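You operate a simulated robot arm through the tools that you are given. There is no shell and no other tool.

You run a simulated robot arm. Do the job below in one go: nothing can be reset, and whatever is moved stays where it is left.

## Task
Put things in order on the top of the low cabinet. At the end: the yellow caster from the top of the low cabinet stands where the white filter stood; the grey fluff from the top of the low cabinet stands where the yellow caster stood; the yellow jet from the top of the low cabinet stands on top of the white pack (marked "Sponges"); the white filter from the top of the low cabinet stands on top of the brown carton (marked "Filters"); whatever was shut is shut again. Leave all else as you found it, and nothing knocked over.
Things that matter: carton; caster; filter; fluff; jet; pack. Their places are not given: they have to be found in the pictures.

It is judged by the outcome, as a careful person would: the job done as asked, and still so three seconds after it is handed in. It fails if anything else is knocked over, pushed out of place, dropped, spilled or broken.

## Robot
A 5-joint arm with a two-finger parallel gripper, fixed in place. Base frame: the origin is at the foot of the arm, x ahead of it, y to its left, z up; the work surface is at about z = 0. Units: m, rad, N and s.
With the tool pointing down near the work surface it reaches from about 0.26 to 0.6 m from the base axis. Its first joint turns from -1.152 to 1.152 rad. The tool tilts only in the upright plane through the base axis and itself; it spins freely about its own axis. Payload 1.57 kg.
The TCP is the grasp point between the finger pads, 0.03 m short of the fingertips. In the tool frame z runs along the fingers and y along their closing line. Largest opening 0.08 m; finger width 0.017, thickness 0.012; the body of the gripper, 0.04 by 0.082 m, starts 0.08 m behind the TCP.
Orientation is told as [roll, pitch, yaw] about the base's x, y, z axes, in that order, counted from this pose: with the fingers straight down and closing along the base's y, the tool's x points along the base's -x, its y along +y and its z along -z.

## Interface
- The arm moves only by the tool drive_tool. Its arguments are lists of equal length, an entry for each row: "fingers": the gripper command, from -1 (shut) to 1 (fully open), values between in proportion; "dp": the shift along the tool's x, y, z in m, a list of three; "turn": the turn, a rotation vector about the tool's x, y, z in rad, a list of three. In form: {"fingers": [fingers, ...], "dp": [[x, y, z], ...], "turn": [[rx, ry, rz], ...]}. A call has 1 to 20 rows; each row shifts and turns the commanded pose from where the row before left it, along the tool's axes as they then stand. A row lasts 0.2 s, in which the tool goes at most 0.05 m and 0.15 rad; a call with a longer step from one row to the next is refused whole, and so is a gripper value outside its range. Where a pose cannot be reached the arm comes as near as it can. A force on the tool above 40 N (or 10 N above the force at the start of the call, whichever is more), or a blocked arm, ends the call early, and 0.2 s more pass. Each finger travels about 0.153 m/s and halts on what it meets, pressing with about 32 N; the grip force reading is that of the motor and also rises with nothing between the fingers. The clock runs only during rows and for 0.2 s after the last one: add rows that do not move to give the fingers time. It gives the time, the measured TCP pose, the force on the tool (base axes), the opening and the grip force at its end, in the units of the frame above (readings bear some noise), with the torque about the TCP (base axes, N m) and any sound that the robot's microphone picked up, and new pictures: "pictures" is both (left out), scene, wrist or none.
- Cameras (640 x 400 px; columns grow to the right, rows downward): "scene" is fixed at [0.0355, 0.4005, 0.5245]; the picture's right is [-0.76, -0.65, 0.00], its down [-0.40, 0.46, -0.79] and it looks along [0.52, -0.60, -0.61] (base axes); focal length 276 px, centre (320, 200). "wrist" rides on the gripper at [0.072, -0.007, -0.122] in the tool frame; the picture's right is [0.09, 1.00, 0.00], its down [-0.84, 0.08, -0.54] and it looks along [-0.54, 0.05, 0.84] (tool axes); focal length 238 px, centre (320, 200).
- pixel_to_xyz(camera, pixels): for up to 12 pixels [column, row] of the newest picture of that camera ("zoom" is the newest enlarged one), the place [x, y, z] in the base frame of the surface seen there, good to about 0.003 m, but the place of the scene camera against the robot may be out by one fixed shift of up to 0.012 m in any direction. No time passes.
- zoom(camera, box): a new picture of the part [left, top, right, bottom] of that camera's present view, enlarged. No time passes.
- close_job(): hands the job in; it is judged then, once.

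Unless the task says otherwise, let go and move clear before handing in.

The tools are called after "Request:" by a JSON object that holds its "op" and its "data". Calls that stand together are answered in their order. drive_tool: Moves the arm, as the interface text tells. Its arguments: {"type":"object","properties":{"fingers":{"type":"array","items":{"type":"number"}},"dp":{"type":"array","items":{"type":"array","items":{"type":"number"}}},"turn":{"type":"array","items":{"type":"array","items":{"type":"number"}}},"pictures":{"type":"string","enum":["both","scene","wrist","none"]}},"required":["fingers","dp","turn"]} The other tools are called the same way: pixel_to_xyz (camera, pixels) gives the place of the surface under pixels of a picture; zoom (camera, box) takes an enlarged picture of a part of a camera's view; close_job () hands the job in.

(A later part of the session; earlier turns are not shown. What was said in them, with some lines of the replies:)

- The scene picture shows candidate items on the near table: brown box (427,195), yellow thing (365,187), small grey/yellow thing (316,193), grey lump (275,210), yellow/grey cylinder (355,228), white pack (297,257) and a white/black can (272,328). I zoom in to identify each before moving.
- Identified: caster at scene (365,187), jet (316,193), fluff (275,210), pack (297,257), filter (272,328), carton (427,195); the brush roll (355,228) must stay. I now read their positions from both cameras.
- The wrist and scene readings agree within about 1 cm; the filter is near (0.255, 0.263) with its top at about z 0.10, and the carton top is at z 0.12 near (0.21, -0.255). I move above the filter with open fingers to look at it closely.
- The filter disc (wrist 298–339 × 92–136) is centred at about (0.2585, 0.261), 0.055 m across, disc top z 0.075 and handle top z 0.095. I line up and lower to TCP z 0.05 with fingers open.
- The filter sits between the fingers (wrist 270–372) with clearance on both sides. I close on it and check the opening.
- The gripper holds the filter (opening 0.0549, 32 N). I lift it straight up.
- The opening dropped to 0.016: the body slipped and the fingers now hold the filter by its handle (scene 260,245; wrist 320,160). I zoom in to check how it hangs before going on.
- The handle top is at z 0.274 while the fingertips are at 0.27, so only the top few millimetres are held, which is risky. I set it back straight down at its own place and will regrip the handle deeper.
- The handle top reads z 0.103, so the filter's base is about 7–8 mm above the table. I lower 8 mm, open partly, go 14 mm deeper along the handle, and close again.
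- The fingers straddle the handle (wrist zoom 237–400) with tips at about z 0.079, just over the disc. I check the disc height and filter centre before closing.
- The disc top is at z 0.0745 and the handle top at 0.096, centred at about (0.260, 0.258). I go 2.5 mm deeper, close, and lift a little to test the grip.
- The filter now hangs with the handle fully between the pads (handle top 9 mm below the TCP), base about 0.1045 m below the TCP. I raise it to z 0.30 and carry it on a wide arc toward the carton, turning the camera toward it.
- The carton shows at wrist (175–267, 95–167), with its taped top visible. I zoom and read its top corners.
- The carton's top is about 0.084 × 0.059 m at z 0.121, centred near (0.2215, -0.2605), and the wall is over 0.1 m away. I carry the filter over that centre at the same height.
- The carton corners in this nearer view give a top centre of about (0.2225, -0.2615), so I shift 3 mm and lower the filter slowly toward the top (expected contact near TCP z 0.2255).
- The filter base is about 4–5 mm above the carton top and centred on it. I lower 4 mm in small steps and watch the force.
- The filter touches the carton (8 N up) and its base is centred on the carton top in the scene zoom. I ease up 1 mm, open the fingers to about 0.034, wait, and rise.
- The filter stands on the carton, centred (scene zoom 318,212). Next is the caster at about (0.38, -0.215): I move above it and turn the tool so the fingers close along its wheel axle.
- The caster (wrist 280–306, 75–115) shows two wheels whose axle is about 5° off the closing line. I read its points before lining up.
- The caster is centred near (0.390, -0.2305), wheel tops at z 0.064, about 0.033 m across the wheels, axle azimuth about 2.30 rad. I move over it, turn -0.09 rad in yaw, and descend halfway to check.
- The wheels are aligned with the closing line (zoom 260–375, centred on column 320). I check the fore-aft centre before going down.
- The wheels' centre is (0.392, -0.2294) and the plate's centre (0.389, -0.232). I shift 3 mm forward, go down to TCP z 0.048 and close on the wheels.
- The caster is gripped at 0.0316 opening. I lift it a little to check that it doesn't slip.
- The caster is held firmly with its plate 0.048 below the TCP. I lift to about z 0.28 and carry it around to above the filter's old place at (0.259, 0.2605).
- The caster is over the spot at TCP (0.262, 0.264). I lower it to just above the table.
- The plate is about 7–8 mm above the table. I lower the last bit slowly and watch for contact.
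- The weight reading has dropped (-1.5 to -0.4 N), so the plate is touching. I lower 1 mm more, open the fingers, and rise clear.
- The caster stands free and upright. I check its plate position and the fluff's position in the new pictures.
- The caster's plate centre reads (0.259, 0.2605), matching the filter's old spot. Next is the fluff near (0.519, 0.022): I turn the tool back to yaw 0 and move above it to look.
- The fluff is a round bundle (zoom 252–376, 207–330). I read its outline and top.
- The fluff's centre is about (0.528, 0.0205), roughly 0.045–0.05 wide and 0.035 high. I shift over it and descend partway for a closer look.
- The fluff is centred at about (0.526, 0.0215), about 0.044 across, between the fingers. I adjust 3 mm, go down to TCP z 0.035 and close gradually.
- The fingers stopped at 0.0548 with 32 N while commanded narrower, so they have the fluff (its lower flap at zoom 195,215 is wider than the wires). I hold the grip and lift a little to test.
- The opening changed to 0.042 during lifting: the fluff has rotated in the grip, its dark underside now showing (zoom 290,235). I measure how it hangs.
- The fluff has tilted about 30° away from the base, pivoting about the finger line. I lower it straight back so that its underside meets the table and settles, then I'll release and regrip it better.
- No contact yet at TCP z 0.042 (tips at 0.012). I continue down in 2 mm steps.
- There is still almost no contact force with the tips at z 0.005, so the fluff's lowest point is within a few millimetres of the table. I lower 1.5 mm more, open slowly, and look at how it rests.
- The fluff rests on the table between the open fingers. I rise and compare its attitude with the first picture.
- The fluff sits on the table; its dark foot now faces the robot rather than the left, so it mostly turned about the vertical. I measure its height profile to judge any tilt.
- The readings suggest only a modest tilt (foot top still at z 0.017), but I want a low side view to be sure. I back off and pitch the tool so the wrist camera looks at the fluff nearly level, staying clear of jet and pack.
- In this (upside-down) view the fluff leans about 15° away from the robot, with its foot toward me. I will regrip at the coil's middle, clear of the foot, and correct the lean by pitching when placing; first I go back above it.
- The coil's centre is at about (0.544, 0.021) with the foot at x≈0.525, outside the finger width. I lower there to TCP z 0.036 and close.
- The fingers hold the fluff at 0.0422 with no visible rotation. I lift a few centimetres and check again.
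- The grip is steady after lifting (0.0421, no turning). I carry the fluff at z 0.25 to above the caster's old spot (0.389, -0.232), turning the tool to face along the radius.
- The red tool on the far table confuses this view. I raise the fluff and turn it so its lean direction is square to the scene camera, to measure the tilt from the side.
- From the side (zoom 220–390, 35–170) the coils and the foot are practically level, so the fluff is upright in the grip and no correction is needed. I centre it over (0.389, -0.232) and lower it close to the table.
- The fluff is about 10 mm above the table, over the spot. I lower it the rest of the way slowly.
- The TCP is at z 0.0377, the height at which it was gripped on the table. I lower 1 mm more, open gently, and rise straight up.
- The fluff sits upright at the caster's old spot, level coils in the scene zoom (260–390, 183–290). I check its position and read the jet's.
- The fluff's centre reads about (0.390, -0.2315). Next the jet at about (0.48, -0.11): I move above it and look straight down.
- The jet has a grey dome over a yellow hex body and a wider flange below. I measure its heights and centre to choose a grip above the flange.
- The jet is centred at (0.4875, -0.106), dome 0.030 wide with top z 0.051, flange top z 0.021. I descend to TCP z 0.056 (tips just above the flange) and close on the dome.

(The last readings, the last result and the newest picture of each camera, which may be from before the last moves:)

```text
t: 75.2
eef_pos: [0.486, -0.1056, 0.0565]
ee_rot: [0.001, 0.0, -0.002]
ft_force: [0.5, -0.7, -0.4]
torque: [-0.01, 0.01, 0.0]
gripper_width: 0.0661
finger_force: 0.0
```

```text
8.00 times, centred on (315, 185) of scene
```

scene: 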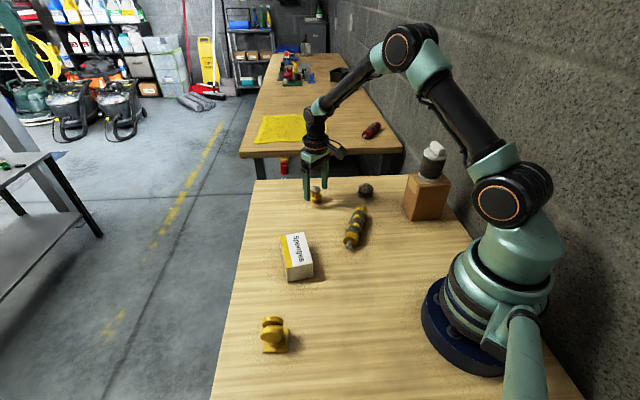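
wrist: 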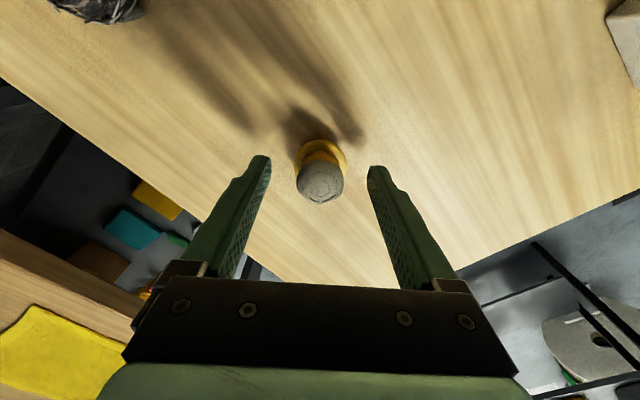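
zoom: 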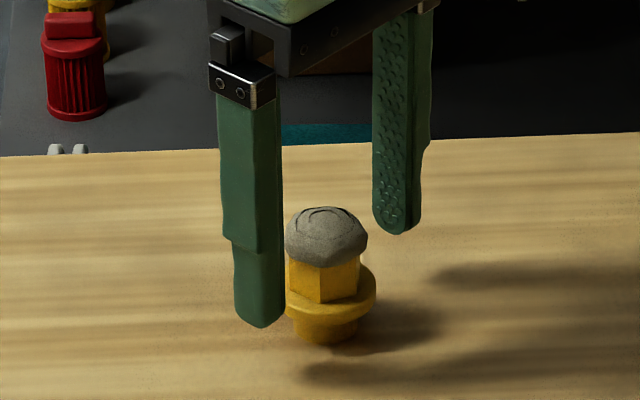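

The dome is centred between the fingers (wrist zoom 240–400). I close and lift slightly to test.

Request:
{"op": "drive_tool", "data": {"fingers": [0, -0.3, -1, -1, -1, -1, -1, -1], "dp": [[0, 0, 0], [0, 0, 0], [0, 0, 0], [0, 0, 0], [0, 0, -0.008], [0, 0, -0.015], [0, 0, -0.015], [0, 0, 0]], "turn": [[0, 0, 0], [0, 0, 0], [0, 0, 0], [0, 0, 0], [0, 0, 0], [0, 0, 0], [0, 0, 0], [0, 0, 0]]}}

Request:
{"op": "zoom", "data": {"camera": "wrist", "box": [250, 110, 390, 230]}}

Request:
{"op": "zoom", "data": {"camera": "scene", "box": [290, 160, 340, 210]}}

```text
t: 77.0
eef_pos: [0.4859, -0.1076, 0.0931]
ee_rot: [0.0, 0.001, 0.0]
ft_force: [0.3, -0.2, 1.2]
torque: [0.01, 0.0, 0.01]
gripper_width: 0.0272
finger_force: 31.7
```

scene: 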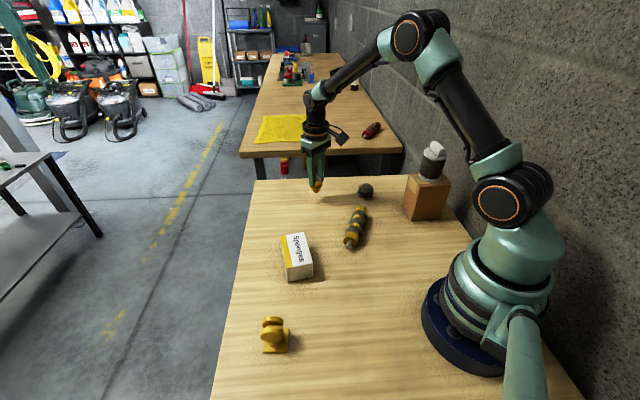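
wrist: 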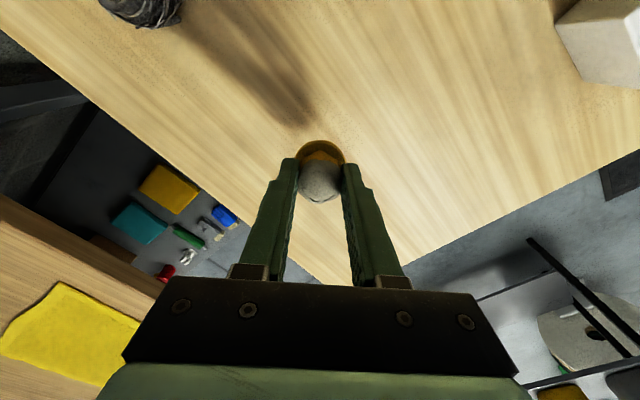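

```text
3.33 times, centred on (320, 170) of wrist
```

zoom: 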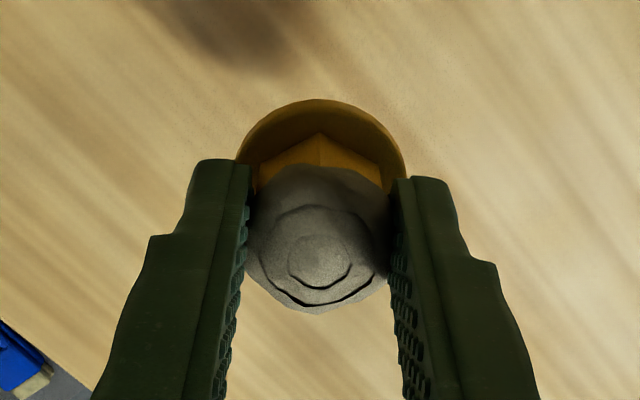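

```text
8.00 times, centred on (315, 185) of scene
```

zoom: 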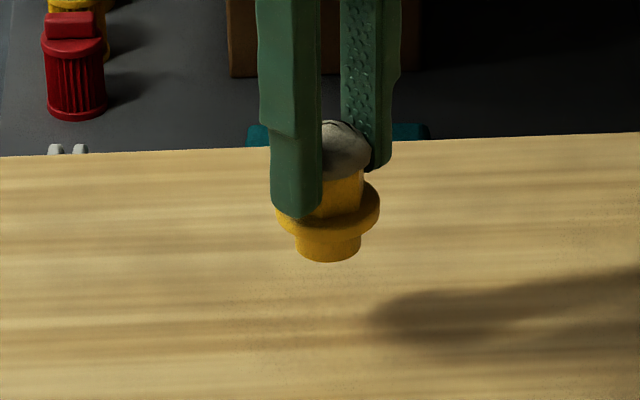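

The jet is held upright (0.0272 opening), its base 0.0565 below the TCP. I lift it to z 0.25 and move beside the pack to measure the pack's top.

Request:
{"op": "drive_tool", "data": {"fingers": [-1, -1, -1, -1, -1, -1, -1, -1, -1], "dp": [[0, 0, -0.039], [0, 0, -0.039], [0, 0, -0.039], [0, 0, -0.039], [0.0315, 0.0269, 0], [0.0315, 0.0269, 0], [0.0315, 0.0269, 0], [0.0315, 0.0269, 0], [0, 0, 0]], "turn": [[0, 0, 0], [0, 0, 0], [0, 0, 0], [0, 0, 0], [0, 0, 0], [0, 0, 0], [0, 0, 0], [0, 0, 0], [0, 0, 0]]}}

Request:
{"op": "zoom", "data": {"camera": "wrist", "box": [340, 40, 480, 160]}}

```text
t: 79.0
eef_pos: [0.3597, 0.0002, 0.2491]
ee_rot: [-0.001, 0.0, 0.0]
ft_force: [-0.1, 0.1, -0.5]
torque: [0.01, 0.0, -0.02]
gripper_width: 0.0273
finger_force: 32.0
```

scene: 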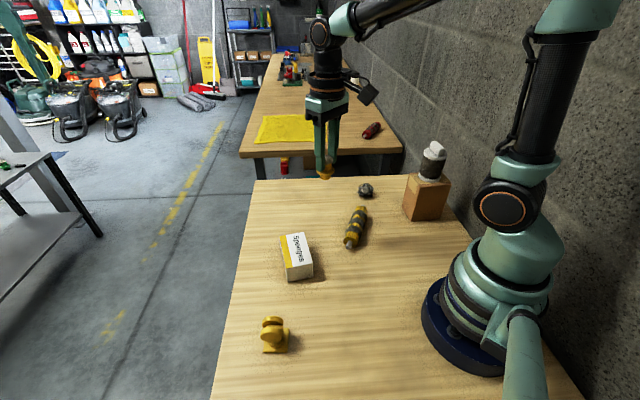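
wrist: 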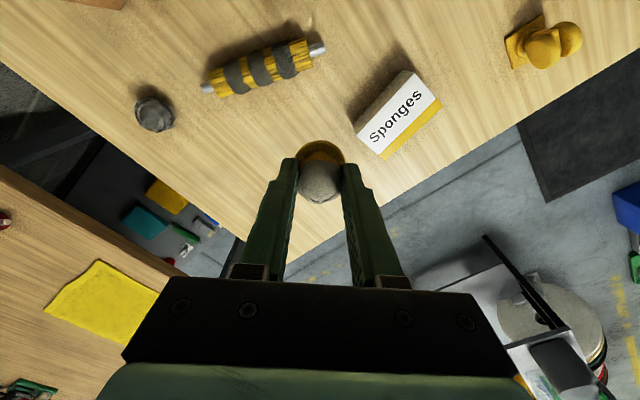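

```text
3.33 times, centred on (410, 100) of wrist
```

zoom: 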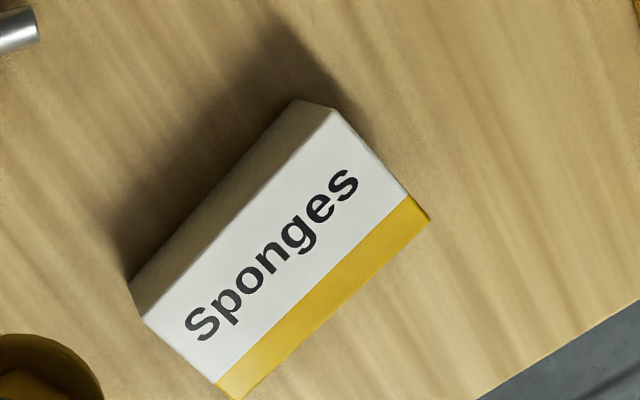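

The pack's top face shows at zoom corners (332,110), (430,220), (235,398), (143,318). I read those points.

Request:
{"op": "pixel_to_xyz", "data": {"camera": "zoom", "pixels": [[332, 115], [424, 219], [236, 392], [148, 318], [285, 255], [240, 215], [325, 310], [380, 165], [190, 355], [405, 240]]}}

```text
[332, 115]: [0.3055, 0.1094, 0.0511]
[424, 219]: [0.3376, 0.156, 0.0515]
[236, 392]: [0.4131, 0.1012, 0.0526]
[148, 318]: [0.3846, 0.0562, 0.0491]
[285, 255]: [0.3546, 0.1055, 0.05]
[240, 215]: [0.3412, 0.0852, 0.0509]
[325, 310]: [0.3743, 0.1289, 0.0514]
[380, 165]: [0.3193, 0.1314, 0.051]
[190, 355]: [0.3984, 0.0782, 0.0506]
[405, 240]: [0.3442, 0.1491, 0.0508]
```

The pack's top is 0.057 × 0.093 m at z 0.051, centred at (0.360, 0.1057). I carry the jet over that centre and lower it to about 5 mm above.

Request:
{"op": "drive_tool", "data": {"fingers": [-1, -1, -1, -1, -1, -1, -1, -1, -1, -1, -1], "dp": [[0.0003, 0.0351, 0], [0.0003, 0.0351, 0], [0.0003, 0.0351, 0], [0, 0, 0], [0, 0, 0.035], [0, 0, 0.035], [0, 0, 0.03], [0, 0, 0.02], [0, 0, 0.01], [0, 0, 0.006], [0, 0, 0]], "turn": [[0, 0, 0], [0, 0, 0], [0, 0, 0], [0, 0, 0], [0, 0, 0], [0, 0, 0], [0, 0, 0], [0, 0, 0], [0, 0, 0], [0, 0, 0], [0, 0, 0]]}}

Request:
{"op": "zoom", "data": {"camera": "scene", "box": [260, 200, 330, 290]}}

Request:
{"op": "zoom", "data": {"camera": "wrist", "box": [230, 80, 410, 230]}}

```text
t: 81.4
eef_pos: [0.3591, 0.1057, 0.1143]
ee_rot: [0.001, 0.001, -0.001]
ft_force: [-0.1, -0.3, 0.2]
torque: [-0.02, -0.01, 0.01]
gripper_width: 0.0273
finger_force: 32.0
```

scene: 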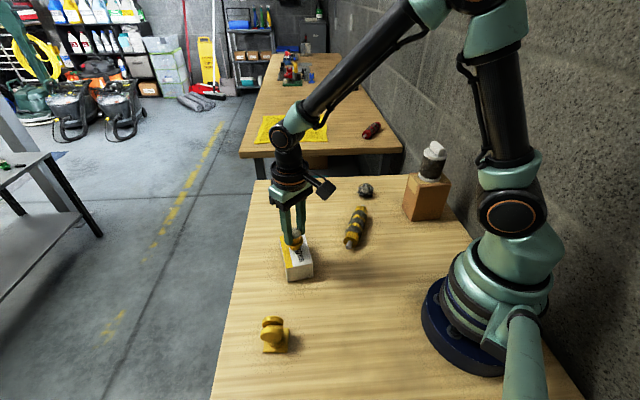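
wrist: 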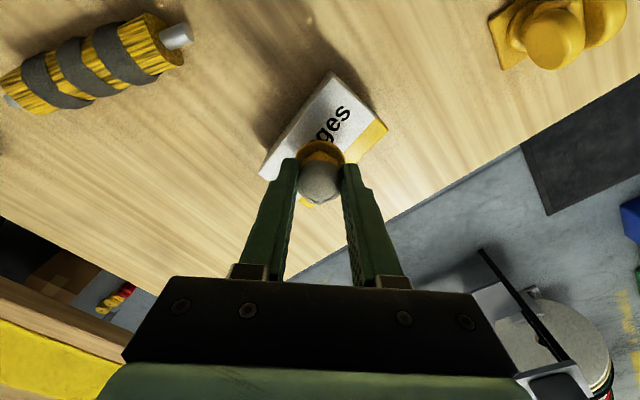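

```text
4.44 times, centred on (295, 245) of scene
```

zoom: 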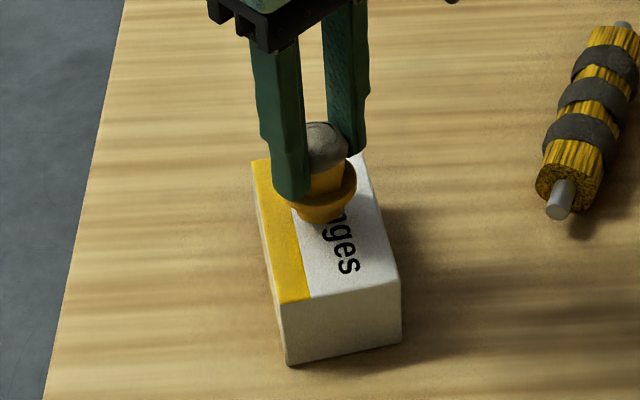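

```text
2.67 times, centred on (320, 155) of wrist
```

zoom: 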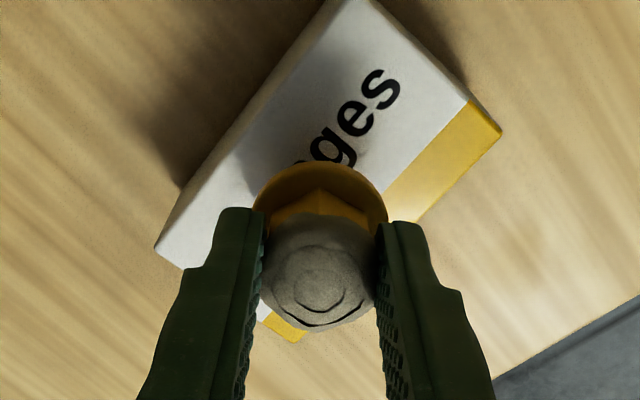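

The jet's base projects onto the middle of the pack's top. I lower the remaining ~6–7 mm slowly and watch the force.

Request:
{"op": "drive_tool", "data": {"fingers": [-1, -1, -1, -1, -1], "dp": [[0, 0, 0.003], [0, 0, 0.002], [0, 0, 0.001], [0, 0, 0.0007], [0, 0, 0]], "turn": [[0, 0, 0], [0, 0, 0], [0, 0, 0], [0, 0, 0], [0, 0, 0]], "pictures": "scene"}}

Request:
{"op": "zoom", "data": {"camera": "scene", "box": [260, 200, 330, 290]}}

```text
t: 82.6
eef_pos: [0.3587, 0.1057, 0.1075]
ee_rot: [0.001, -0.001, 0.001]
ft_force: [0.6, 0.6, -1.1]
torque: [0.03, -0.01, -0.02]
gripper_width: 0.0274
finger_force: 31.9
```

scene: 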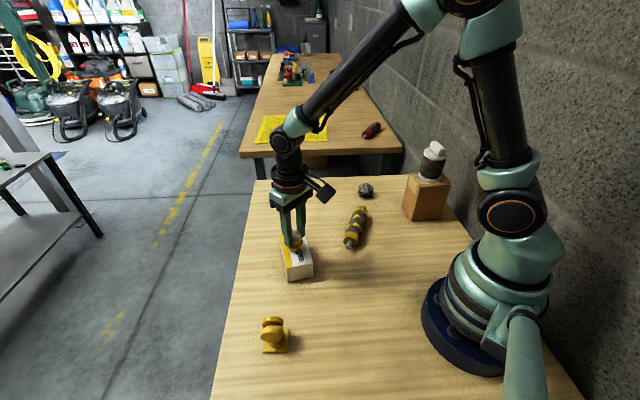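

```text
4.44 times, centred on (295, 245) of scene
```

zoom: 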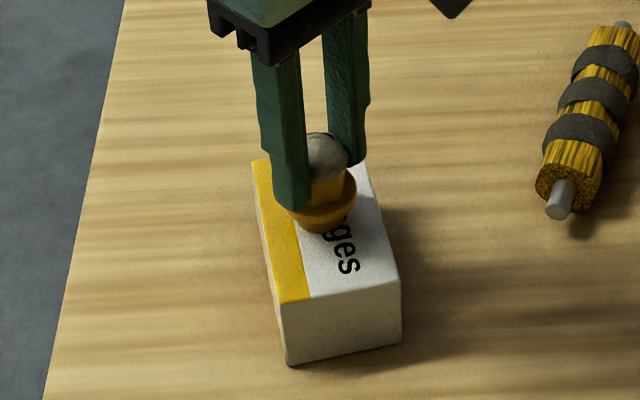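

There is no clear contact yet at TCP z 0.1075. I lower another 1.5 mm in small steps.

Request:
{"op": "drive_tool", "data": {"fingers": [-1, -1, -1, -1], "dp": [[0, 0, 0.0006], [0, 0, 0.0005], [0, 0, 0.0004], [0, 0, 0]], "turn": [[0, 0, 0], [0, 0, 0], [0, 0, 0], [0, 0, 0]], "pictures": "none"}}

```text
t: 83.6
eef_pos: [0.3598, 0.1051, 0.1056]
ee_rot: [0.0, 0.001, 0.0]
ft_force: [-2.1, -0.3, 8.0]
torque: [0.04, 0.1, -0.02]
gripper_width: 0.0271
finger_force: 32.0
```

The jet presses on the pack with 8 N, so it is down. I ease up slightly, open the fingers gently, and rise straight up.

Request:
{"op": "drive_tool", "data": {"fingers": [-1, -0.2, 0, 0.2, 0.2, 0.2, 0.2, 0.2, 0.2], "dp": [[0, 0, -0.0008], [0, 0, 0], [0, 0, 0], [0, 0, 0], [0, 0, -0.015], [0, 0, -0.03], [0, 0, -0.04], [0, 0, -0.04], [0, 0, 0]], "turn": [[0, 0, 0], [0, 0, 0], [0, 0, 0], [0, 0, 0], [0, 0, 0], [0, 0, 0], [0, 0, 0], [0, 0, 0], [0, 0, 0]]}}

Request:
{"op": "zoom", "data": {"camera": "scene", "box": [250, 200, 340, 290]}}

Request:
{"op": "zoom", "data": {"camera": "wrist", "box": [230, 40, 410, 190]}}

```text
t: 85.6
eef_pos: [0.3578, 0.1056, 0.2302]
ee_rot: [0.001, 0.001, 0.0]
ft_force: [-0.4, 0.8, -0.2]
torque: [-0.02, -0.01, 0.02]
gripper_width: 0.0478
finger_force: 0.1
```

scene: 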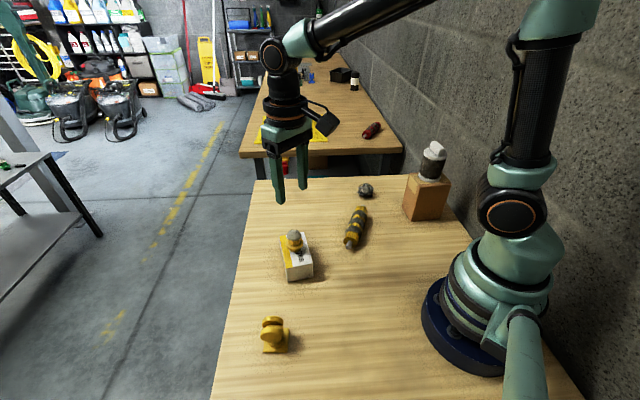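
wrist: 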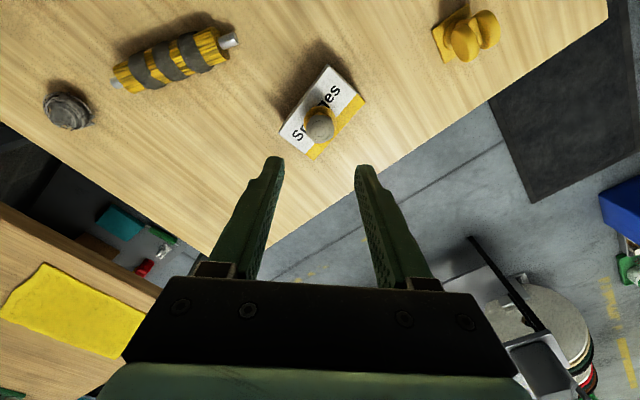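

```text
4.44 times, centred on (295, 245) of scene
```

zoom: 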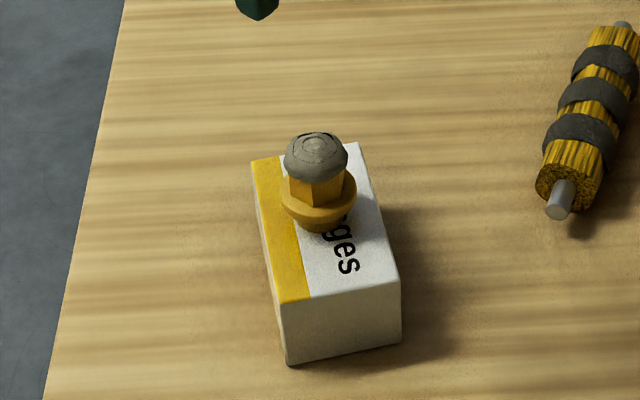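

```text
2.67 times, centred on (320, 115) of wrist
```

zoom: 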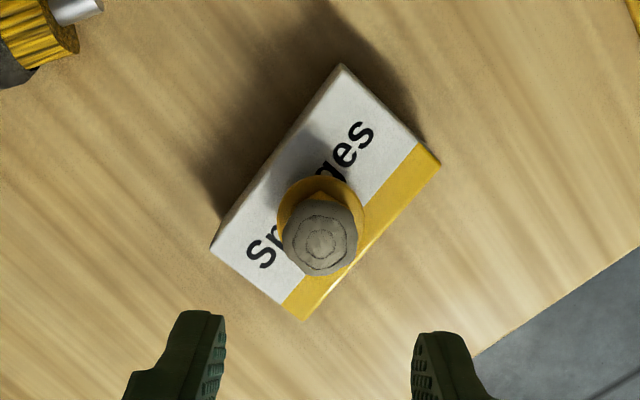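

The jet stands upright on the middle of the pack. I move clear to the starting pose and look over the whole cabinet top once more.

Request:
{"op": "drive_tool", "data": {"fingers": [0.2, 0.2, 0.5, 1, 1, 1], "dp": [[0, 0, -0.03], [-0.0105, -0.0265, -0.019], [-0.0105, -0.0265, -0.019], [-0.0105, -0.0265, -0.019], [-0.0105, -0.0265, -0.018], [0, 0, 0]], "turn": [[0, 0, 0], [0, 0, 0], [0, 0, 0], [0, 0, 0], [0, 0, 0], [0, 0, 0]]}}

Request:
{"op": "zoom", "data": {"camera": "scene", "box": [240, 150, 460, 290]}}

Request:
{"op": "zoom", "data": {"camera": "scene", "box": [220, 220, 380, 370]}}

Request:
{"op": "zoom", "data": {"camera": "wrist", "box": [140, 0, 460, 200]}}

```text
t: 87.0
eef_pos: [0.4011, -0.0015, 0.3357]
ee_rot: [0.001, -0.001, 0.001]
ft_force: [0.4, 0.0, 0.8]
torque: [0.01, -0.03, -0.03]
gripper_width: 0.0802
finger_force: 0.0
```

scene: 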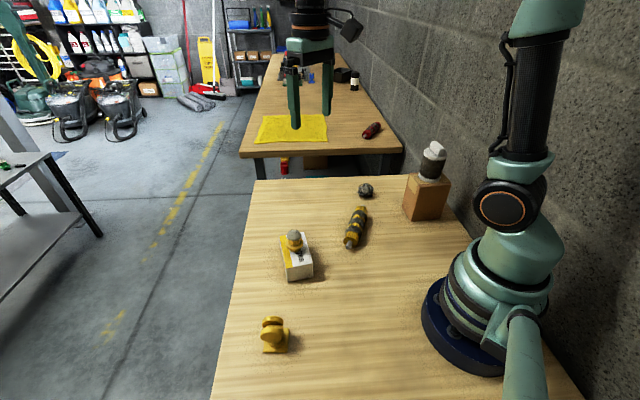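
wrist: 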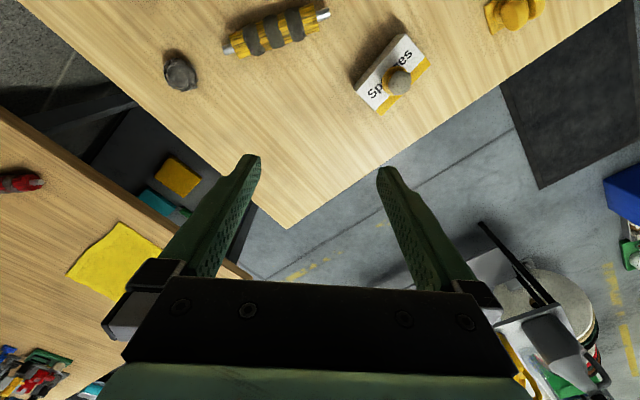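

```text
2.86 times, centred on (350, 220) of scene
```

zoom: 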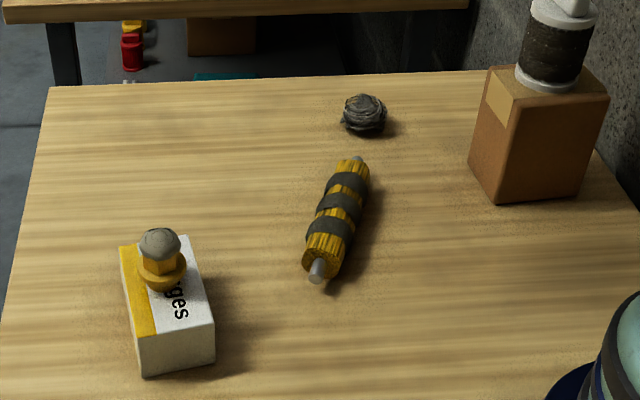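

```text
2.67 times, centred on (300, 295) of scene
```

zoom: 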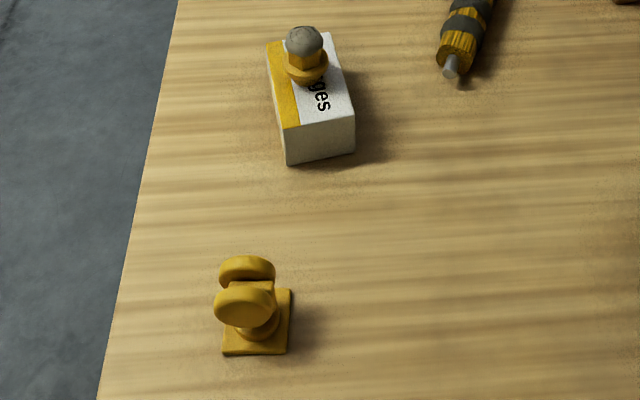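

```text
2.00 times, centred on (300, 100) of wrist
```

zoom: 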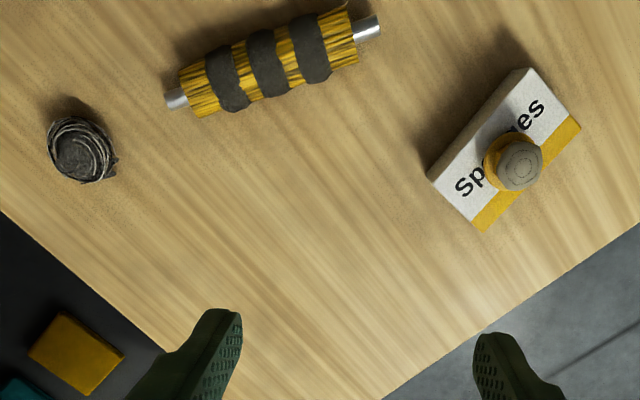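

The last pictures show everything in place:

- The caster stands at scene (275,336), where the filter was.
- The fluff is at (365,190), where the caster was.
- The jet is upright on the pack at (295,240).
- The filter is upright on the carton at (432,160).
- The brush roll, pack and carton are where they were.

The arm is clear and the gripper is open, so I hand the job in.

Request:
{"op": "close_job", "data": {}}

```text
The job is handed in.
```

All four pieces are where you asked, and I've handed the job in. The final pictures showed everything standing and the arm clear.

| Item | Where it is now | Check |
|---|---|---|
| Yellow caster | Where the white filter stood | Plate centre at (0.259, 0.2605), matching the filter's old spot |
| Grey fluff | Where the yellow caster stood | Centre at about (0.390, -0.2315), against (0.389, -0.232) for the caster |
| Yellow jet | On top of the white pack marked "Sponges" | Upright, near the middle of the top |
| White filter | On top of the brown carton | Upright and centred on the top |

- **Filter:** it slipped in the fingers on the first lift. I set it back down and picked it up again by its handle.
- **Fluff:** it turned in the grip on its first lift. I put it down and regripped it, and it now sits upright but facing a different way than before.
- **Carton:** I never saw the "Filters" mark. I took it to be the right one because it was the only brown carton on the cabinet top.
- **Shut items:** I saw nothing shut on the cabinet top and opened nothing, so there was nothing to close again.

The brush roll, the pack and the carton look unmoved.
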